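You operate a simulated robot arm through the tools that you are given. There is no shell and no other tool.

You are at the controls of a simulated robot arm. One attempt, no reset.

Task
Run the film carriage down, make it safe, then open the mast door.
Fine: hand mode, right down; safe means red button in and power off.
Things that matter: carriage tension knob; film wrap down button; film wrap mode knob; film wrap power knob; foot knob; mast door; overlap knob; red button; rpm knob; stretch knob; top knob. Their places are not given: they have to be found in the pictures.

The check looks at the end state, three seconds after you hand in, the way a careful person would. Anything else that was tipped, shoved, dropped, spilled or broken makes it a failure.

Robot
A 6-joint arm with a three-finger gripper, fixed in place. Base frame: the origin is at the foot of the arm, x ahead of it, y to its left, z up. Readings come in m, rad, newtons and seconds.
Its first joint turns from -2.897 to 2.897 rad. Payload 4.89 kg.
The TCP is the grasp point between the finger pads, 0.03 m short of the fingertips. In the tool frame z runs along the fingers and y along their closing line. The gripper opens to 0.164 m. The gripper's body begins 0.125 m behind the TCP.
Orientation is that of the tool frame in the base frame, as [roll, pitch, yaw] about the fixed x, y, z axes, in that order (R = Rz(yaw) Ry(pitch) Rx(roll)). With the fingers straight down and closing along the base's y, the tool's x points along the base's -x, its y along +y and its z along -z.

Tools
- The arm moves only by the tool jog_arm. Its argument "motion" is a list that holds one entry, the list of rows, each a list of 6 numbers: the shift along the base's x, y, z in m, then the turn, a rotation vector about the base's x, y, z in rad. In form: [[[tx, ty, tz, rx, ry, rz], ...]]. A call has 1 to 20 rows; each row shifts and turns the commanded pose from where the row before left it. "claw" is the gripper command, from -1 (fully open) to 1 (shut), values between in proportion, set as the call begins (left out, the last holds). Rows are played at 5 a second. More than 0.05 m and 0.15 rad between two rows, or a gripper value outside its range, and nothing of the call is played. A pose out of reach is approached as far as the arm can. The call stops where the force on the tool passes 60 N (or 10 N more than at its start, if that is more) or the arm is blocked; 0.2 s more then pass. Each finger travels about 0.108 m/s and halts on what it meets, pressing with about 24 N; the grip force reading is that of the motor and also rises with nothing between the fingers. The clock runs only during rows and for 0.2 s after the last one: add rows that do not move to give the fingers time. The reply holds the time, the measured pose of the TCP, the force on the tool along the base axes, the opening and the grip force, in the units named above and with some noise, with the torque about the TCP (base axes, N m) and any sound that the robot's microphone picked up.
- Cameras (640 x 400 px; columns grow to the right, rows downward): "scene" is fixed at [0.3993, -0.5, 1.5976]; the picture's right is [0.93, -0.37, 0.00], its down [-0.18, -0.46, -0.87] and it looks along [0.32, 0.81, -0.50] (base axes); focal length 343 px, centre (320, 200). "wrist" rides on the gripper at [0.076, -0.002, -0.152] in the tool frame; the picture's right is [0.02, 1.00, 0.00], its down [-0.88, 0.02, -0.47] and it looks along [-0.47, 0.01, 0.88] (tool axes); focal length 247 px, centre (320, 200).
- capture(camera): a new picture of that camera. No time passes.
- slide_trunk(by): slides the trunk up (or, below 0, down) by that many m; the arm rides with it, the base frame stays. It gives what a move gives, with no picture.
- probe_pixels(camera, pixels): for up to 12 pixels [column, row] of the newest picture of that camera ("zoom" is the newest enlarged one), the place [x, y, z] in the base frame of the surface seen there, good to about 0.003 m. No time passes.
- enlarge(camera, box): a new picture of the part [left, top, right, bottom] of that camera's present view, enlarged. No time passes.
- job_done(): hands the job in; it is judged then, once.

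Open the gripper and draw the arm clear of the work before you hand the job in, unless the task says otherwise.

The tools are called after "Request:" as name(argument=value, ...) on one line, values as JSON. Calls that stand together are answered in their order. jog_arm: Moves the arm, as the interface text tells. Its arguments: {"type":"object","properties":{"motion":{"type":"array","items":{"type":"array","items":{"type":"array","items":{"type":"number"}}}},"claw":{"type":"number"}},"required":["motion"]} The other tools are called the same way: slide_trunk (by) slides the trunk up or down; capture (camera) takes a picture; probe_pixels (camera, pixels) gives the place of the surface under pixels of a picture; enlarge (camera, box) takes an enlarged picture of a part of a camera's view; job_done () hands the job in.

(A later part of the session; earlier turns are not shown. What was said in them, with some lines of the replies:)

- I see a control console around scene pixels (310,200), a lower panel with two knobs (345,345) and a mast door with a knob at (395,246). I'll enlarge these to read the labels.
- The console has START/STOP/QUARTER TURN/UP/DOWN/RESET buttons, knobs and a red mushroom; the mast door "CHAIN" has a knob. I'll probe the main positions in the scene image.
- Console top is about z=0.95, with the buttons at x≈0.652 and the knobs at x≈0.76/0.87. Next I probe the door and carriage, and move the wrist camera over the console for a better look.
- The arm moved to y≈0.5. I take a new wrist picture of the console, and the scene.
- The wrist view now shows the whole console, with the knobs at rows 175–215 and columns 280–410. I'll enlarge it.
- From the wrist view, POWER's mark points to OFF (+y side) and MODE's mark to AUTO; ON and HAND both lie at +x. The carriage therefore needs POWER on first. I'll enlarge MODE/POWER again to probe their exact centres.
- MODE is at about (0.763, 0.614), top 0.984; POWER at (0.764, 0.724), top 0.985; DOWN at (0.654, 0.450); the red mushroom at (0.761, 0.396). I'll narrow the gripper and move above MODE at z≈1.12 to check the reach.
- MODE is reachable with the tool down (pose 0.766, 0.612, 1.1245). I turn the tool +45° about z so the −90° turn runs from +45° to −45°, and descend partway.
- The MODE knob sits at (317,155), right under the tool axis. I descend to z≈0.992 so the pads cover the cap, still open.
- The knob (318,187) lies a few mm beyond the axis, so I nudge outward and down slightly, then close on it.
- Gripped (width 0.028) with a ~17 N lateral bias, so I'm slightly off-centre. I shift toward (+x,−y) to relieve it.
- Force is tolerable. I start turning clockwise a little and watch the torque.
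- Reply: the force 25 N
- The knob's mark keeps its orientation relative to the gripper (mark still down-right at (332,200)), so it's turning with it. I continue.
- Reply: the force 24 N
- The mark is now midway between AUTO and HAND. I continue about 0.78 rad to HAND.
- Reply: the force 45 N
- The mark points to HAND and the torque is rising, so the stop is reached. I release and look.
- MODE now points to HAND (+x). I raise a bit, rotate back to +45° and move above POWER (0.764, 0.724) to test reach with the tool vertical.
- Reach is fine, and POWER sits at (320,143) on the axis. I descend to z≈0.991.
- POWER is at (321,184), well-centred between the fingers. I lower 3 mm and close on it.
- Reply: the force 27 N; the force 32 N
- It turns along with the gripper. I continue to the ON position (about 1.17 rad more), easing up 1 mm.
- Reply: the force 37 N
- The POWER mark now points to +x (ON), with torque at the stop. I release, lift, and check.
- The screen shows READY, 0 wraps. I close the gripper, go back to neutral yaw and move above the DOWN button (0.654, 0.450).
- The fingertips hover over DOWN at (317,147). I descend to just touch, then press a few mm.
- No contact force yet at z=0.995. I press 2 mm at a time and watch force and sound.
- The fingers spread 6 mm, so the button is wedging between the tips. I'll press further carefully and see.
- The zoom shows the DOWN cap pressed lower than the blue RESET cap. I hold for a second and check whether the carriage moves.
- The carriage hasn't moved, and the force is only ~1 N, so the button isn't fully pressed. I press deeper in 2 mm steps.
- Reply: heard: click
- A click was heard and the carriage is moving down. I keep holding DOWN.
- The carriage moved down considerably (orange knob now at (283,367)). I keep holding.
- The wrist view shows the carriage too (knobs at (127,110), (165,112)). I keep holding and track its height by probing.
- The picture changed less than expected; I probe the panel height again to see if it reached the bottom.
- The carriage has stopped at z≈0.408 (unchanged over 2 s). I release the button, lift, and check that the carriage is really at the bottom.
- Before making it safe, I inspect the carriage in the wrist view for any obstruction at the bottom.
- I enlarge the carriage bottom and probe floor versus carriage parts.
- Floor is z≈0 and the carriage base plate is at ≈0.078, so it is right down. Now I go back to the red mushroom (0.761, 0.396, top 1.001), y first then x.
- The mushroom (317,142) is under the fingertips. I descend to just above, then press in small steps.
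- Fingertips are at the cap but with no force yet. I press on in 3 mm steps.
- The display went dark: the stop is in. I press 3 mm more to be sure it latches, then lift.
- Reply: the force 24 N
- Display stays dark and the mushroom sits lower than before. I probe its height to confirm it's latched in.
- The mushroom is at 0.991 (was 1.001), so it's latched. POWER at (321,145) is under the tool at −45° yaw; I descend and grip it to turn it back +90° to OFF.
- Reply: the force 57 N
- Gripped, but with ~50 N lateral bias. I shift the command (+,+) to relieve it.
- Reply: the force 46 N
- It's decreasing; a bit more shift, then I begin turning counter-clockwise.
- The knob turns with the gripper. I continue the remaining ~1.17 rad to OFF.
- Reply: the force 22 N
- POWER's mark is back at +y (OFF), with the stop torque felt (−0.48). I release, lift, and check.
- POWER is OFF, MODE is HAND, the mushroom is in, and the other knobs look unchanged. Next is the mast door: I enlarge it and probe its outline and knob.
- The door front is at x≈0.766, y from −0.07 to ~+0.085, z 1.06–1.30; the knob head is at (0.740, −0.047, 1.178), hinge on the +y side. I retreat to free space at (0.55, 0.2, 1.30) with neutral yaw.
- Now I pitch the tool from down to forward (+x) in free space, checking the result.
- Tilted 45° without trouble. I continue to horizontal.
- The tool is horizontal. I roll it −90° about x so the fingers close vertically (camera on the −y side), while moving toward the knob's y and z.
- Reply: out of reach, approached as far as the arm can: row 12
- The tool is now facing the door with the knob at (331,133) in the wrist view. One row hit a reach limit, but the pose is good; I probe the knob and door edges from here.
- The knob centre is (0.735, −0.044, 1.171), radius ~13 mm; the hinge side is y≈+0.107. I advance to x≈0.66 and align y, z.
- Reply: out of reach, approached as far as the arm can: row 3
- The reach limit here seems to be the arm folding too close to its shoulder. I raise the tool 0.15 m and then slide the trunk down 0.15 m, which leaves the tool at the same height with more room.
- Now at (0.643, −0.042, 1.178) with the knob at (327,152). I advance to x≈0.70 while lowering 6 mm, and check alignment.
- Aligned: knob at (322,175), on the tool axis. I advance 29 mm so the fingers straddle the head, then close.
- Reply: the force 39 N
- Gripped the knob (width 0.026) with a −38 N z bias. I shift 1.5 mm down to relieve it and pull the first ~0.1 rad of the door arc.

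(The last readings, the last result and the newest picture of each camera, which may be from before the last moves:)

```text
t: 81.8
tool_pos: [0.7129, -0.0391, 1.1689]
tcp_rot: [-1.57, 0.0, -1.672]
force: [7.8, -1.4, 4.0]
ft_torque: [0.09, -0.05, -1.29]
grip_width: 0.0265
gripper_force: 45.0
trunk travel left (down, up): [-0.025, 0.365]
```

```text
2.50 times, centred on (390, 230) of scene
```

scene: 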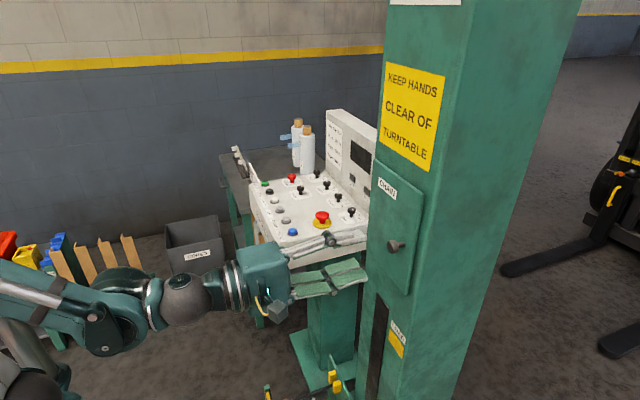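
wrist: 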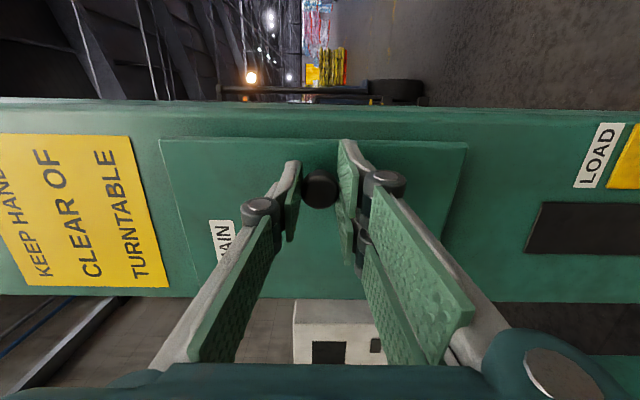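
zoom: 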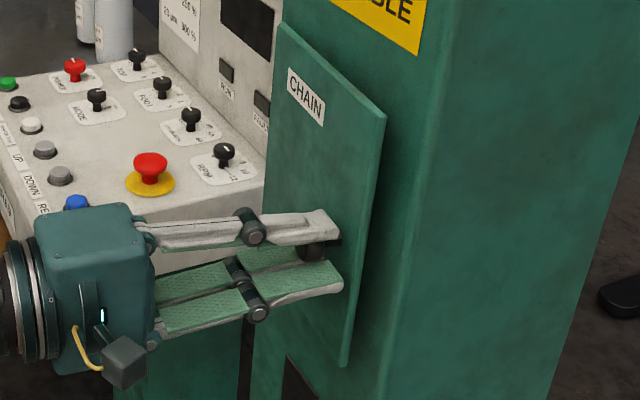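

The door is opening. I continue along the arc to about 0.6 rad.

Request:
jog_arm(motion=[[[-0.01434, 0.00682, 0, 0, 0, -0.1], [-0.01358, 0.00821, 0, 0, 0, -0.1], [-0.0127, 0.00952, 0, 0, 0, -0.1], [-0.01168, 0.01075, 0, 0, 0, -0.1], [-0.01054, 0.01187, 0, 0, 0, -0.1], [0, 0, 0, 0, 0, 0]]])

Request:
capture(camera="wrist")

Request:
capture(camera="scene")

```text
t: 83.2
tool_pos: [0.6513, 0.0064, 1.1699]
tcp_rot: [-1.571, 0.0, -2.174]
force: [-10.7, -3.2, -11.8]
ft_torque: [0.12, 0.21, 0.66]
grip_width: 0.0268
gripper_force: 45.0
trunk travel left (down, up): [-0.025, 0.365]
```

```text
taken
```

wrist: 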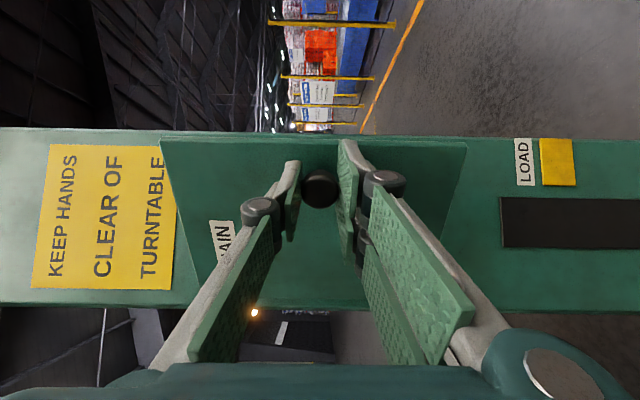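

```text
taken
```

scene: 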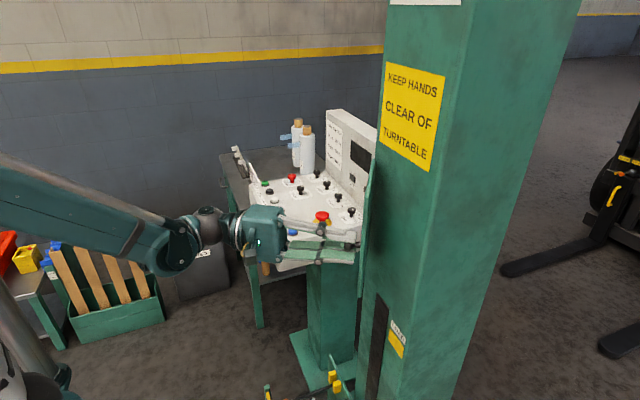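

Works well; the door is at ~0.6 rad. I continue to ~0.9 rad and check.

Request:
jog_arm(motion=[[[-0.00932, 0.01286, 0, 0, 0, -0.1], [-0.00799, 0.01372, 0, 0, 0, -0.1], [-0.00656, 0.01445, 0, 0, 0, -0.1], [0, 0, 0, 0, 0, 0]]])

Request:
capture(camera="wrist")

Request:
capture(camera="scene")

```text
t: 84.2
tool_pos: [0.6259, 0.0487, 1.1699]
tcp_rot: [-1.571, 0.002, -2.474]
force: [-27.1, -16.1, -38.8]
ft_torque: [0.44, 0.63, -0.55]
grip_width: 0.0266
gripper_force: 45.3
trunk travel left (down, up): [-0.025, 0.365]
```

```text
taken
```

wrist: 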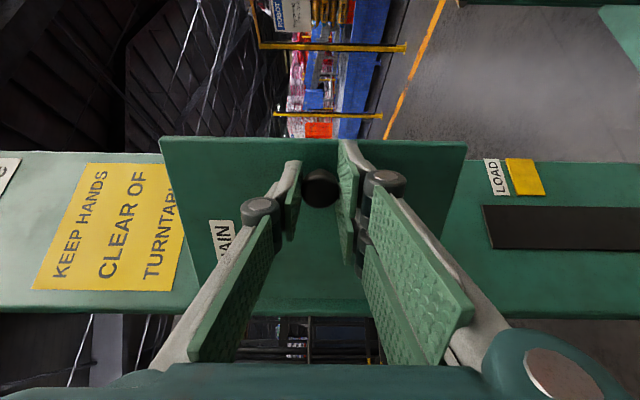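

```text
taken
```

scene: 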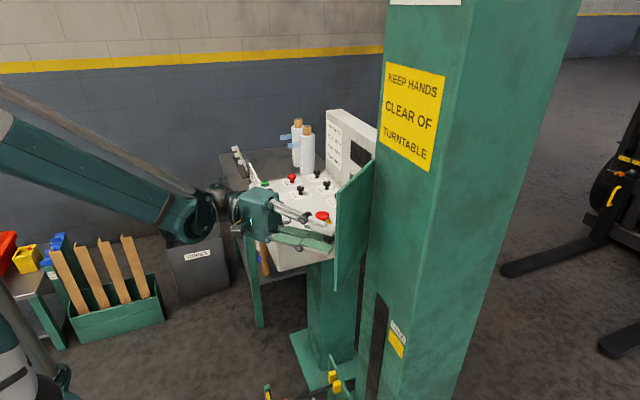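

The door is open ~52°. There's ~50 N of bias building (−27, −16, −39), so I relieve it first with a small shift.

Request:
jog_arm(motion=[[[-0.0015, -0.001, -0.002, 0, 0, 0], [0, 0, 0, 0, 0, 0]]])

```text
t: 84.8
tool_pos: [0.6258, 0.0478, 1.1705]
tcp_rot: [-1.569, -0.001, -2.471]
force: [-4.2, -10.8, -3.5]
ft_torque: [0.17, 0.0, -1.37]
grip_width: 0.0263
gripper_force: 44.8
trunk travel left (down, up): [-0.025, 0.365]
```

Relieved. I continue the arc to ~1.2 rad.

Request:
jog_arm(motion=[[[-0.00511, 0.01503, 0, 0, 0, -0.1], [-0.00357, 0.01547, 0, 0, 0, -0.1], [-0.002, 0.01574, 0, 0, 0, -0.1], [0, 0, 0, 0, 0, 0]]])

Request:
capture(camera="scene")

Request:
capture(camera="wrist")

```text
t: 85.8
tool_pos: [0.6139, 0.0937, 1.1699]
tcp_rot: [-1.572, 0.002, -2.77]
force: [-17.6, -1.5, 0.2]
ft_torque: [0.04, -0.06, 0.02]
grip_width: 0.0265
gripper_force: 44.9
trunk travel left (down, up): [-0.025, 0.365]
```

```text
taken
```

scene: 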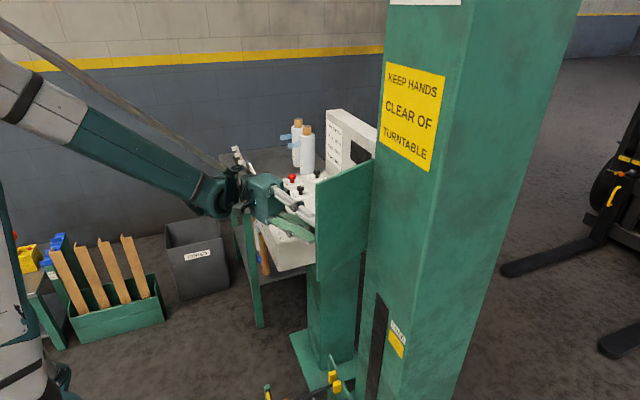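

```text
taken
```

wrist: 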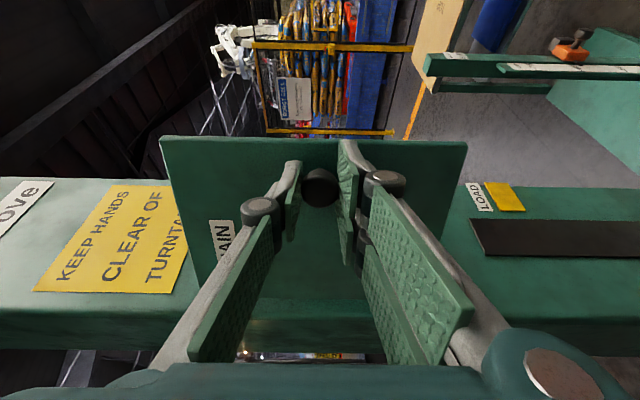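

The door is at ~69°. I continue to ~1.4 rad (80°), with a slight −x relief.

Request:
jog_arm(motion=[[[-0.0015, 0.01588, 0, 0, 0, -0.1], [0.0008, 0.01582, 0, 0, 0, -0.1], [0, 0, 0, 0, 0, 0]]])

Request:
capture(camera="scene")

Request:
capture(camera="wrist")

```text
t: 86.5
tool_pos: [0.6297, 0.1041, 1.1704]
tcp_rot: [-1.572, 0.002, -2.953]
force: [-46.2, -6.8, -1.9]
ft_torque: [0.04, 0.02, -0.75]
grip_width: 0.0267
gripper_force: 45.6
out of reach, approached as far as the arm can: row 2
trunk travel left (down, up): [-0.025, 0.365]
```

```text
taken
```

scene: 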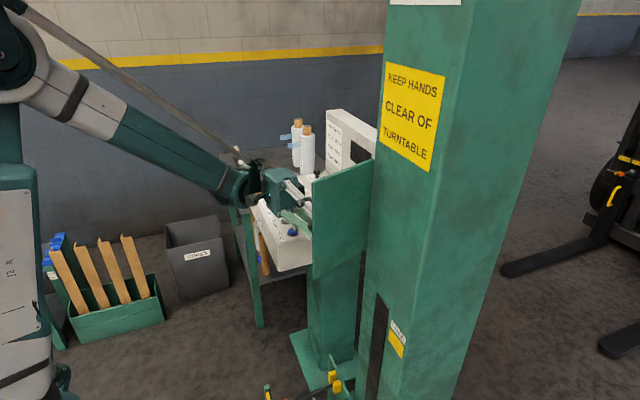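

```text
taken
```

wrist: 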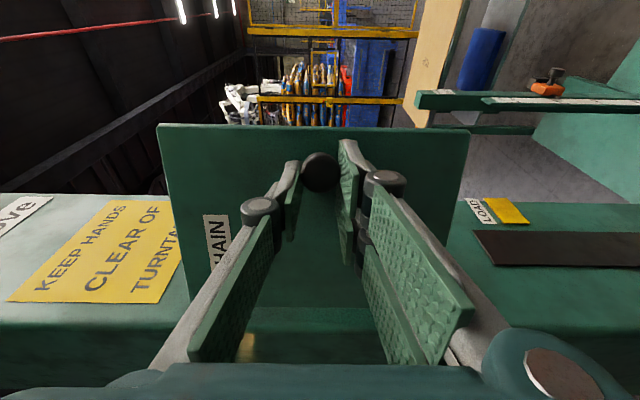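

The last row ran out of reach and the knob slid in the grip (−46 N in x). I release the knob now.

Request:
jog_arm(motion=[[[0, 0, 0, 0, 0, 0], [0, 0, 0, 0, 0, 0], [0, 0, 0, 0, 0, 0], [0, 0, 0, 0, 0, 0]]], claw=0.15)

Request:
capture(camera="wrist")

Request:
enlarge(camera="scene", box=[230, 120, 400, 280])

```text
t: 87.5
tool_pos: [0.6314, 0.1034, 1.1681]
tcp_rot: [-1.57, 0.0, -2.953]
force: [0.4, 0.2, -1.0]
ft_torque: [-0.02, 0.02, -0.02]
grip_width: 0.0697
gripper_force: 0.0
trunk travel left (down, up): [-0.025, 0.365]
```

```text
taken
```

wrist: 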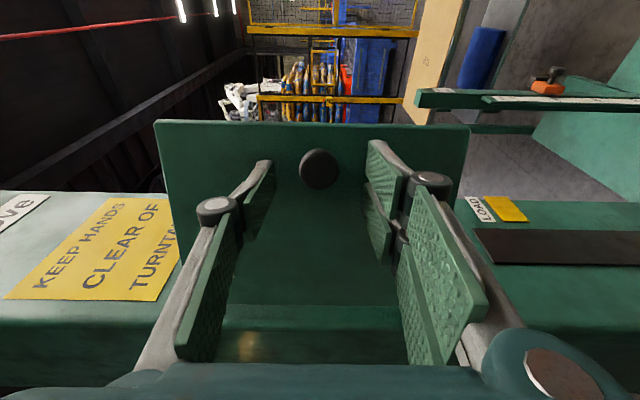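

```text
2.50 times, centred on (315, 200) of scene
```

zoom: 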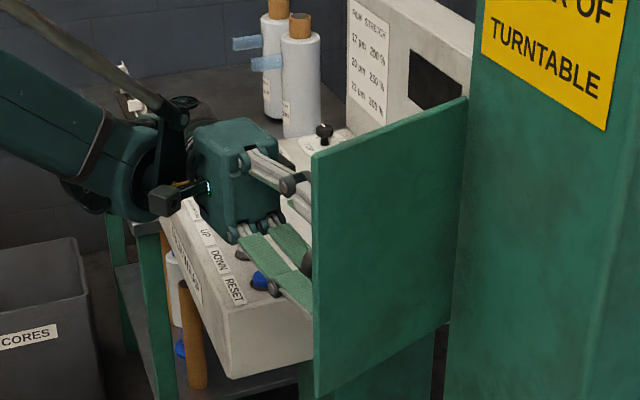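

Released. I probe the door's back face to measure the opening angle.

Request:
probe_pixels(camera="zoom", pixels=[[322, 170], [445, 120], [325, 300], [440, 260], [380, 200]])

Request:
probe_pixels(camera="wrist", pixels=[[320, 168], [320, 130], [320, 230], [320, 290], [390, 240]])

```text
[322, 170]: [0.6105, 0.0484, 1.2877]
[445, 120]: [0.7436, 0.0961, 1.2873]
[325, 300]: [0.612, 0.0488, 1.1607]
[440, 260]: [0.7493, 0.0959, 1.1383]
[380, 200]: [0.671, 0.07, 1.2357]
```

```text
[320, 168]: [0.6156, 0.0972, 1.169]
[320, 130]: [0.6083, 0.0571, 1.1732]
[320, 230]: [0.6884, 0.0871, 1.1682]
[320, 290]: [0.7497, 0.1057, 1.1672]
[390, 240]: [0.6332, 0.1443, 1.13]
```

The door is ~70° open. I'd like it further open, so I first back the open gripper off the knob toward −x (knob passes between the fingers), then turn the tool back.

Request:
jog_arm(motion=[[[-0.02, 0.012, 0, 0, 0, 0], [-0.03, 0.012, 0, 0, 0, 0], [-0.03, 0.008, 0, 0, 0, 0], [0, 0, 0, 0, 0, 0]]])

Request:
capture(camera="wrist")

Request:
enlarge(camera="scene", box=[230, 120, 400, 280])

```text
t: 88.5
tool_pos: [0.5967, 0.0766, 1.1686]
tcp_rot: [-1.571, 0.0, -2.955]
force: [0.8, 0.5, 0.0]
ft_torque: [-0.05, 0.0, -0.09]
grip_width: 0.0697
gripper_force: 0.2
out of reach, approached as far as the arm can: row 1, 2, 3
trunk travel left (down, up): [-0.025, 0.365]
```

```text
taken
```

wrist: 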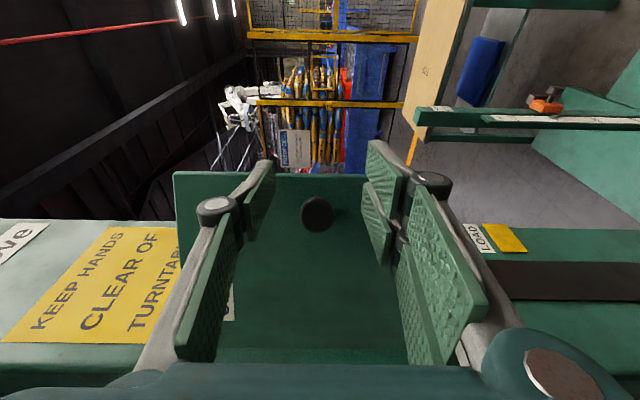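

```text
2.50 times, centred on (315, 200) of scene
```

zoom: 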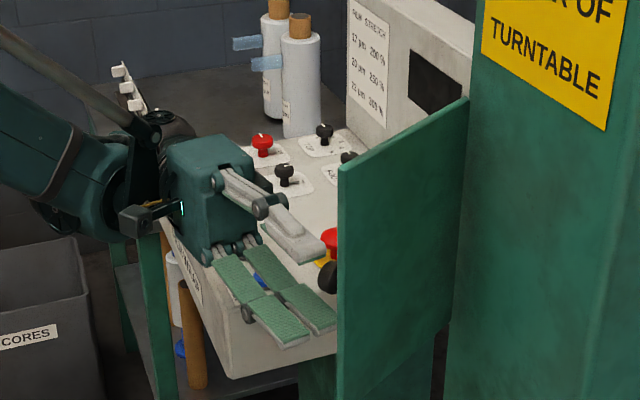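

The reach limit made the arm drift toward −y, nudging the door slightly back. I turn the tool back toward forward while moving −x, away from the door.

Request:
jog_arm(motion=[[[-0.02, 0, 0, 0, 0, 0.1], [-0.025, 0, 0, 0, 0, 0.1], [-0.025, 0, 0, 0, 0, 0.1], [-0.02, 0, 0, 0, 0, 0.1], [0, 0, 0, 0, 0, 0]]])

Request:
capture(camera="scene")

Request:
capture(camera="wrist")

```text
t: 89.8
tool_pos: [0.5056, 0.0766, 1.1678]
tcp_rot: [-1.57, 0.0, -2.571]
force: [0.3, -0.2, -0.6]
ft_torque: [-0.05, 0.0, -0.15]
grip_width: 0.0695
gripper_force: 0.0
trunk travel left (down, up): [-0.025, 0.365]
```

```text
taken
```

scene: 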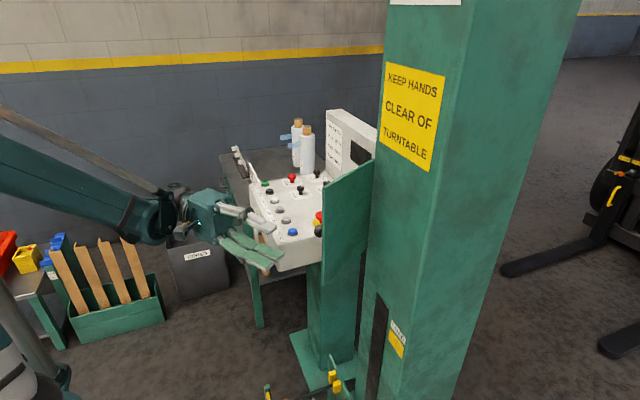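

```text
taken
```

wrist: 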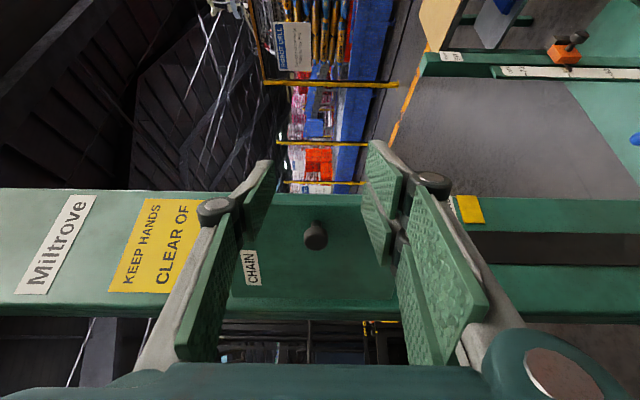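

The gripper is clear and the door is around 60°. I'll push it further from behind: turn the tool to face +x, close the fingers and move to y≈−0.10, staying at x≤0.56.

Request:
jog_arm(motion=[[[0.002, -0.022, 0, 0, 0, 0.125], [0.004, -0.022, 0, 0, 0, 0.125], [0.006, -0.022, 0, 0, 0, 0.125], [0.006, -0.022, 0, 0, 0, 0.125], [0.008, -0.022, 0, 0, 0, 0.125], [0.008, -0.022, 0, 0, 0, 0.125], [0.008, -0.022, 0, 0, 0, 0.125], [0.008, -0.022, 0, 0, 0, 0.125], [0, 0, 0, 0, 0, 0]]], claw=1)

Request:
capture(camera="wrist")

Request:
capture(camera="scene")

Request:
probe_pixels(camera="scene", pixels=[[328, 200], [366, 175], [326, 230], [362, 230], [345, 240]])

```text
t: 92.0
tool_pos: [0.5634, -0.0448, 1.1668]
tcp_rot: [-1.571, 0.001, -1.465]
force: [-1.0, -0.2, 0.5]
ft_torque: [0.0, 0.03, 0.02]
grip_width: 0.0
gripper_force: 24.7
trunk travel left (down, up): [-0.025, 0.365]
stopped in row 9: the arm was blocked; the commanded pose is now the measured one
```

```text
taken
```

wrist: 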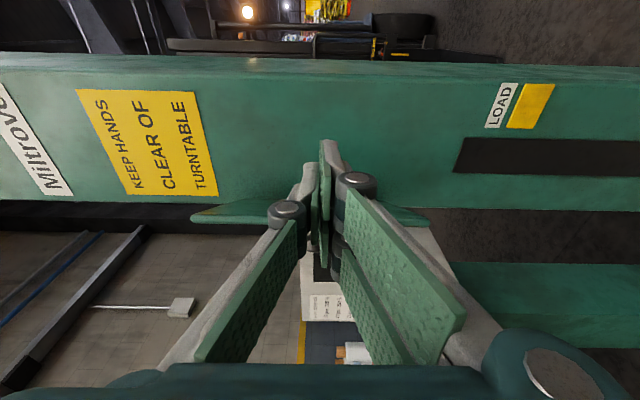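

```text
taken
```

scene: 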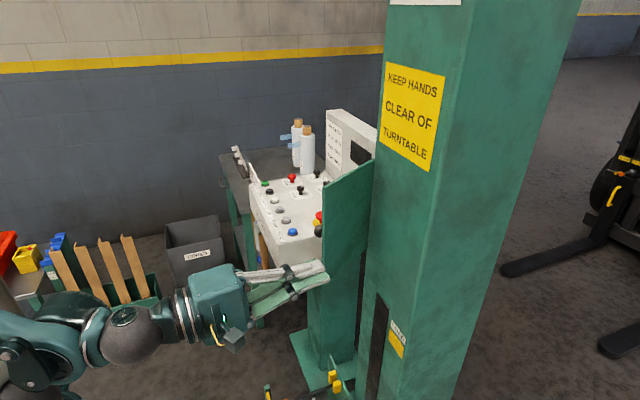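

```text
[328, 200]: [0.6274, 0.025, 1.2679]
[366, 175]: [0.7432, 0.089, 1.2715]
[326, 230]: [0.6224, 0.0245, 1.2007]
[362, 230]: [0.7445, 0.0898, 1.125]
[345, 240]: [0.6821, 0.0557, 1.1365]
```

The arm reported being blocked with no tool force (likely its own folding limit). The door is now at ~61°, free edge near (0.62, 0.02). I advance forward at y≈−0.07, behind the door's back side.

Request:
jog_arm(motion=[[[0.02, -0.008, 0, 0, 0, -0.035], [0.03, -0.01, 0, 0, 0, -0.035], [0.03, -0.005, 0, 0, 0, -0.035], [0, 0, 0, 0, 0, 0]]])

Request:
capture(camera="wrist")

Request:
enlarge(camera="scene", box=[180, 130, 420, 370])

```text
t: 93.0
tool_pos: [0.6416, -0.0673, 1.1681]
tcp_rot: [-1.57, -0.001, -1.572]
force: [-0.2, 0.2, 0.0]
ft_torque: [0.01, 0.05, -0.02]
grip_width: 0.0
gripper_force: 24.5
trunk travel left (down, up): [-0.025, 0.365]
```

```text
taken
```

wrist: 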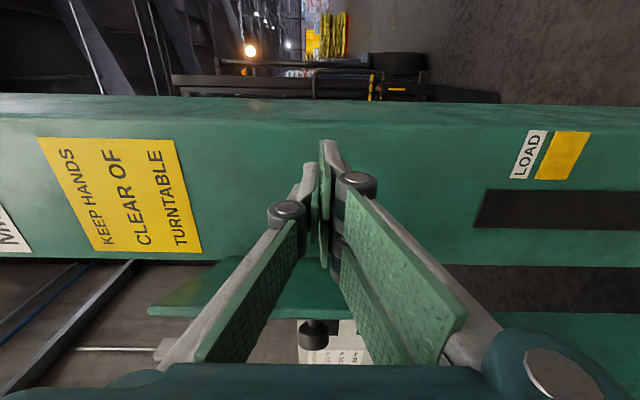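

```text
1.67 times, centred on (300, 250) of scene
```

zoom: 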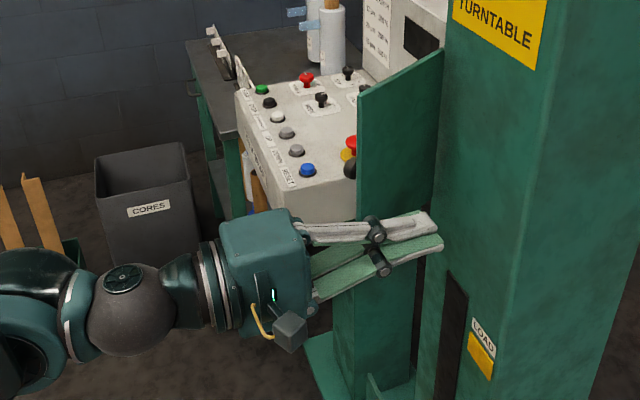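

The closed fingers are now behind the door. I sweep toward +y to push the door further open.

Request:
jog_arm(motion=[[[0.015, 0.01, 0, 0, 0, 0], [0, 0.02, 0, 0, 0, 0], [0, 0.02, 0, 0, 0, 0], [0, 0.02, 0, 0, 0, 0], [0, 0.02, 0, 0, 0, 0], [0, 0, 0, 0, 0, 0]]])

Request:
capture(camera="scene")

```text
t: 94.3
tool_pos: [0.6547, 0.0221, 1.1669]
tcp_rot: [-1.569, 0.0, -1.57]
force: [-32.1, -11.8, -6.8]
ft_torque: [-0.27, 0.14, 1.55]
grip_width: 0.0
gripper_force: 24.2
trunk travel left (down, up): [-0.025, 0.365]
```

```text
taken
```

scene: 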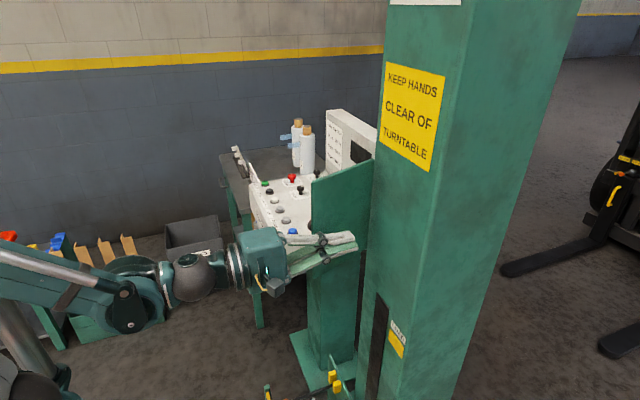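

The door is moving (~70°), but −32 N in x suggests a finger knuckle hooked on the door's edge. I back off 12 mm in x to relieve it and check.

Request:
jog_arm(motion=[[[-0.006, -0.003, 0, 0, 0, 0], [-0.006, 0, 0, 0, 0, 0], [0, 0, 0, 0, 0, 0]]])

Request:
capture(camera="wrist")

Request:
enlarge(camera="scene", box=[240, 150, 400, 310])

```text
t: 95.2
tool_pos: [0.6447, 0.0201, 1.1662]
tcp_rot: [-1.571, 0.0, -1.568]
force: [-0.4, 0.2, 0.0]
ft_torque: [0.01, -0.03, 0.02]
grip_width: 0.0
gripper_force: 23.9
trunk travel left (down, up): [-0.025, 0.365]
```

```text
taken
```

wrist: 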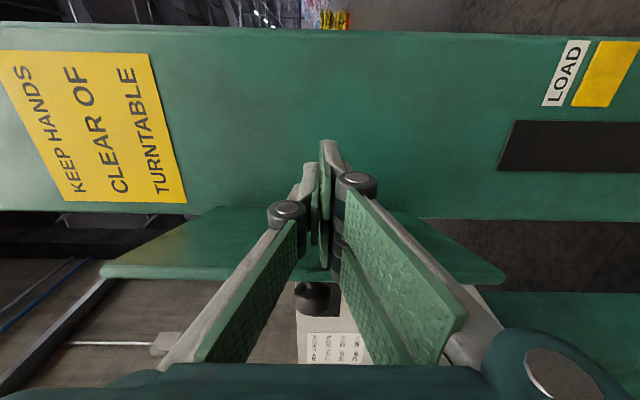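

```text
2.50 times, centred on (320, 230) of scene
```

zoom: 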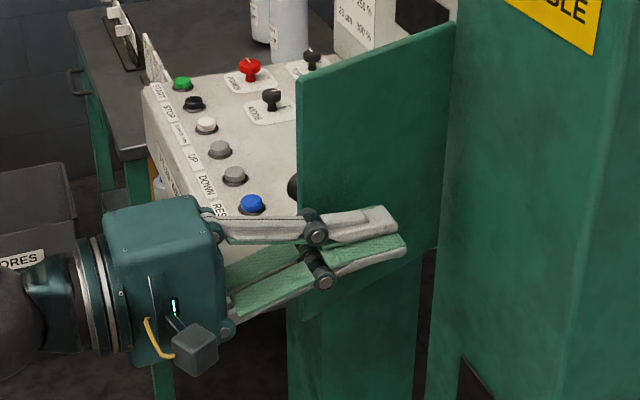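

No force now. I back off further to x≈0.62 so the knuckles stay outside the door edge, then push +y with the finger pads only.

Request:
jog_arm(motion=[[[-0.013, -0.004, 0, 0, 0, 0], [-0.013, 0, 0, 0, 0, 0], [0, 0.01, 0, 0, 0, 0], [0, 0.015, 0, 0, 0, 0], [0, 0.015, 0, 0, 0, 0], [0, 0, 0, 0, 0, 0]]])

Request:
enlarge(camera="scene", box=[240, 150, 400, 310])

```text
t: 96.5
tool_pos: [0.6186, 0.0582, 1.1675]
tcp_rot: [-1.572, -0.001, -1.57]
force: [-0.7, -0.2, -0.6]
ft_torque: [0.01, 0.04, 0.02]
grip_width: 0.0001
gripper_force: 23.8
trunk travel left (down, up): [-0.025, 0.365]
```

```text
2.50 times, centred on (320, 230) of scene
```

zoom: 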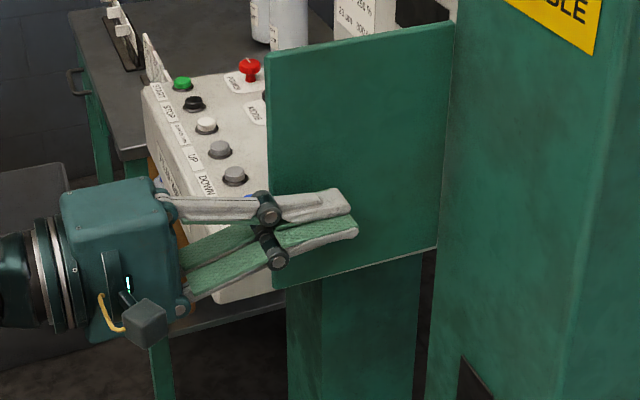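

The door moves easily with no force. I continue +y another 4 cm to bring it to around 90°.

Request:
jog_arm(motion=[[[0, 0.013, 0, 0, 0, 0], [0, 0.013, 0, 0, 0, 0], [0, 0.013, 0, 0, 0, 0], [0, 0, 0, 0, 0, 0]]])

Request:
enlarge(camera="scene", box=[240, 150, 400, 310])

Request:
probe_pixels(camera="zoom", pixels=[[270, 90], [440, 50], [300, 150], [420, 150]])

```text
t: 97.5
tool_pos: [0.6192, 0.0944, 1.167]
tcp_rot: [-1.572, 0.0, -1.571]
force: [0.1, -0.6, -0.9]
ft_torque: [-0.02, 0.02, 0.02]
grip_width: 0.0
gripper_force: 23.5
trunk travel left (down, up): [-0.025, 0.365]
```

```text
2.50 times, centred on (320, 230) of scene
```

zoom: 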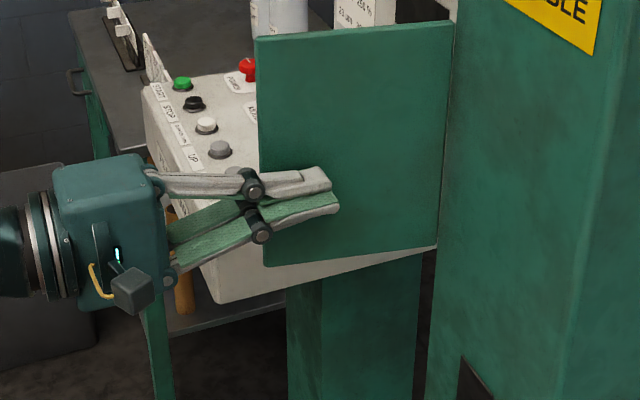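

```text
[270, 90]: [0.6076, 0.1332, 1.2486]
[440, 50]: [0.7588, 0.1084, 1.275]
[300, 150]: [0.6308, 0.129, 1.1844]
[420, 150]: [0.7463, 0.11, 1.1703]
```

The door is ~99° open. I open the fingers away from it: move −y first, then back and up to clear the work.

Request:
jog_arm(motion=[[[0, -0.02, 0, 0, 0, 0], [0, -0.03, 0, 0, 0, 0], [-0.01, -0.02, 0.02, 0, 0, 0], [-0.01, -0.01, 0.03, 0, 0, 0], [-0.02, 0, 0.04, 0, 0, 0], [-0.02, 0, 0.04, 0, 0, 0], [-0.02, 0, 0.04, 0, 0, 0], [-0.02, 0, 0.03, 0, 0, 0], [0, 0, 0, 0, 0, 0]]])

Request:
capture(camera="scene")

Request:
capture(camera="wrist")

```text
t: 99.5
tool_pos: [0.5196, 0.0128, 1.3689]
tcp_rot: [-1.572, 0.0, -1.572]
force: [0.3, -0.3, 0.3]
ft_torque: [0.0, -0.01, -0.03]
grip_width: 0.0
gripper_force: 24.0
trunk travel left (down, up): [-0.025, 0.365]
```

```text
taken
```

scene: 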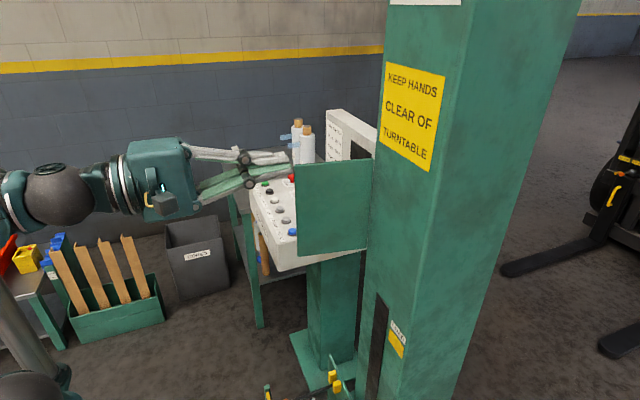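

```text
taken
```

wrist: 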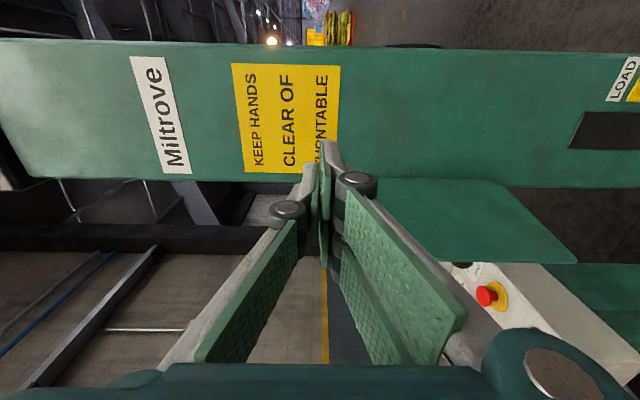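

The door stays open at (335,205) in the scene. I roll the tool back and open the gripper, staying clear of the door (x<0.55, z≥1.35), to re-inspect the console from above.

Request:
jog_arm(motion=[[[0, 0, 0, 0.1309, 0, 0], [0, 0, 0, 0.1309, 0, 0], [0, 0, 0, 0.1309, 0, 0], [0, 0, 0, 0.1309, 0, 0], [0, 0, 0, 0.1309, 0, 0], [0, 0, 0, 0.1309, 0, 0], [0, 0, 0, 0.1309, 0, 0], [0, 0, 0, 0.1309, 0, 0], [0, 0, 0, 0.1309, 0, 0], [0, 0, 0, 0.1309, 0, 0], [0, 0, 0, 0.1309, 0, 0], [0, 0, 0, 0.1309, 0, 0], [0, 0, 0, 0, 0, 0]]], claw=-0.5)

Request:
jog_arm(motion=[[[-0.005, 0.01, 0, 0, 0.1309, 0], [-0.005, 0.01, 0, 0, 0.1309, 0], [-0.005, 0.01, 0, 0, 0.1309, 0], [-0.005, 0.01, 0, 0, 0.1309, 0], [-0.005, 0.01, 0, 0, 0.1309, 0], [-0.005, 0.01, 0, 0, 0.1309, 0], [-0.005, 0.01, 0, 0, 0.1309, 0], [-0.005, 0.01, 0, 0, 0.1309, 0], [0, 0.01, 0, 0, 0.1309, 0], [0, 0.01, 0, 0, 0.1309, 0], [0, 0.01, 0, 0, 0.1309, 0], [0, 0.01, 0, 0, 0.1309, 0], [0, 0, 0, 0, 0, 0]]])

Request:
capture(camera="wrist")

Request:
capture(camera="scene")

```text
t: 102.3
tool_pos: [0.5195, 0.0135, 1.3661]
tcp_rot: [1.36, 1.568, 1.36]
force: [-0.4, 0.1, 0.1]
ft_torque: [0.01, 0.01, 0.02]
grip_width: 0.123
gripper_force: 0.1
trunk travel left (down, up): [-0.025, 0.365]
```

```text
t: 105.2
tool_pos: [0.482, 0.1259, 1.3701]
tcp_rot: [-3.127, 0.066, 3.139]
force: [-0.6, 0.0, 0.5]
ft_torque: [-0.01, 0.0, 0.05]
grip_width: 0.1233
gripper_force: 0.1
out of reach, approached as far as the arm can: row 1
trunk travel left (down, up): [-0.025, 0.365]
```

```text
taken
```

wrist: 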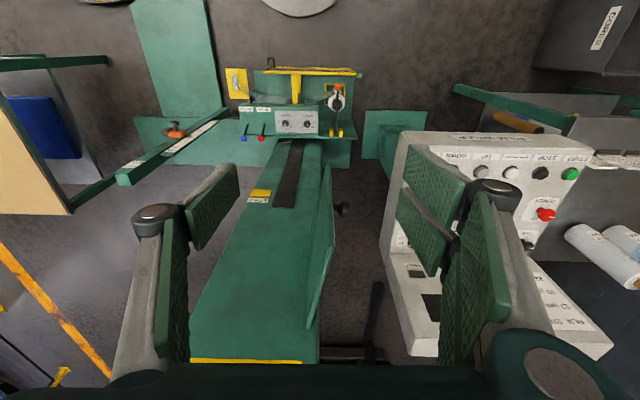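

```text
taken
```

scene: 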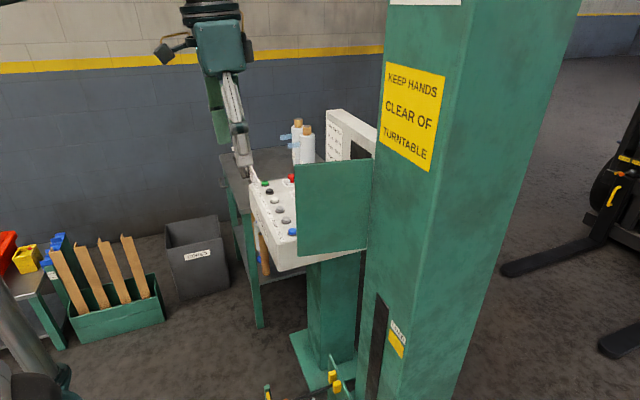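

From above the door is open past 90° and the carriage is down. I move to y≈0.47 to inspect the console's final settings.

Request:
jog_arm(motion=[[[0, 0.045, 0, 0, 0, 0], [0, 0.045, 0, 0, 0, 0], [0, 0.045, 0, 0, 0, 0], [0, 0.045, 0, 0, 0, 0], [0, 0.045, 0, 0, 0, 0], [0, 0.045, 0, 0, 0, 0], [0, 0.045, 0, 0, 0, 0], [0, 0.035, 0, 0, 0, 0], [0, 0, 0, 0, 0, 0]]], claw=-1)

Request:
capture(camera="wrist")

Request:
enlarge(camera="wrist", box=[230, 100, 450, 260])

Request:
enlarge(camera="wrist", box=[0, 0, 240, 200])

```text
t: 107.2
tool_pos: [0.481, 0.4783, 1.3697]
tcp_rot: [-3.131, 0.066, 3.138]
force: [1.0, 0.2, -0.7]
ft_torque: [-0.01, 0.06, -0.04]
grip_width: 0.1643
gripper_force: 0.1
trunk travel left (down, up): [-0.025, 0.365]
```

```text
taken
```

wrist: 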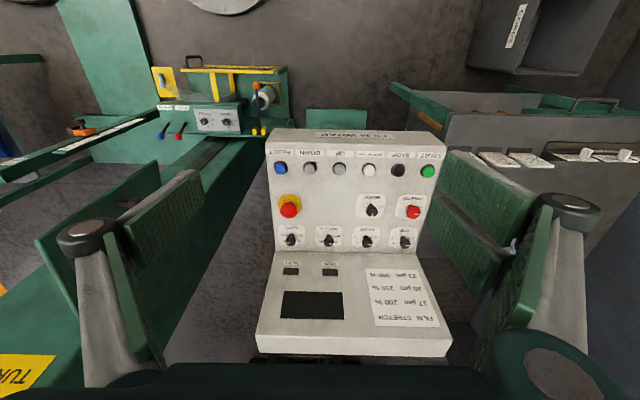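

```text
2.50 times, centred on (340, 180) of wrist
```

zoom: 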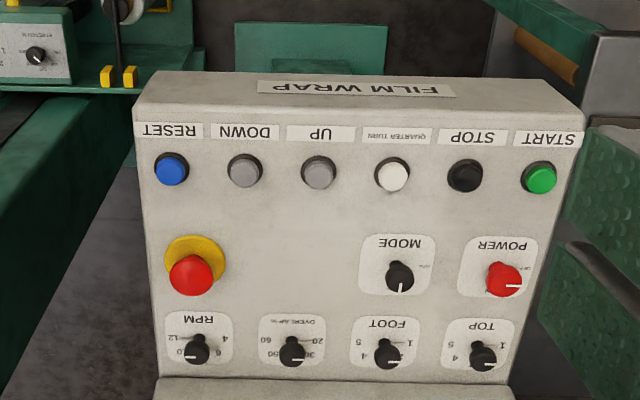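

```text
2.00 times, centred on (120, 100) of wrist
```

zoom: 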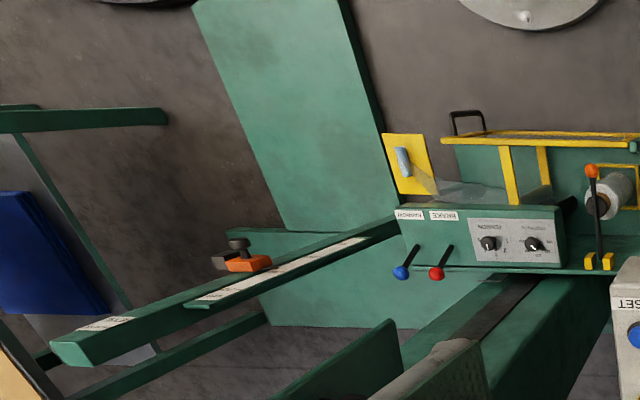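

All is as wanted: MODE's mark is on HAND, POWER's on OFF, the mushroom is in and the other knobs are unchanged. The carriage is down, the door is open about 99°, and the gripper is open and clear above the console. I hand the job in.

Request:
job_done()

```text
The job is handed in.
```

The film carriage is right down, the machine is safe and the mast door is open. The job is handed in, but I have not seen the check's verdict.

- **Carriage:** I set the mode knob from AUTO to HAND and switched power on. I then held DOWN until the carriage stopped, and it stayed put over the next 2 s of holding. Its base plate sits about 0.08 m above the floor.
- **Safe:** The red button is latched in, about 10 mm lower than before. Power is back to OFF, and the mode knob is still on HAND.
- **Door:** It measured about 99° open and stayed there after I backed the arm away. The first pull only reached about 70° because the arm ran out of reach. It also drifted and nudged the door back to about 61°, so I pushed it the rest of the way from behind.
- **Other controls:** The top, foot, overlap, rpm, stretch and carriage tension knobs look unchanged in the last pictures. I saw nothing tipped or shoved.

The trunk is 0.15 m lower than at the start; I lowered it to get room at the door and left it there. The gripper is open and clear above the console.
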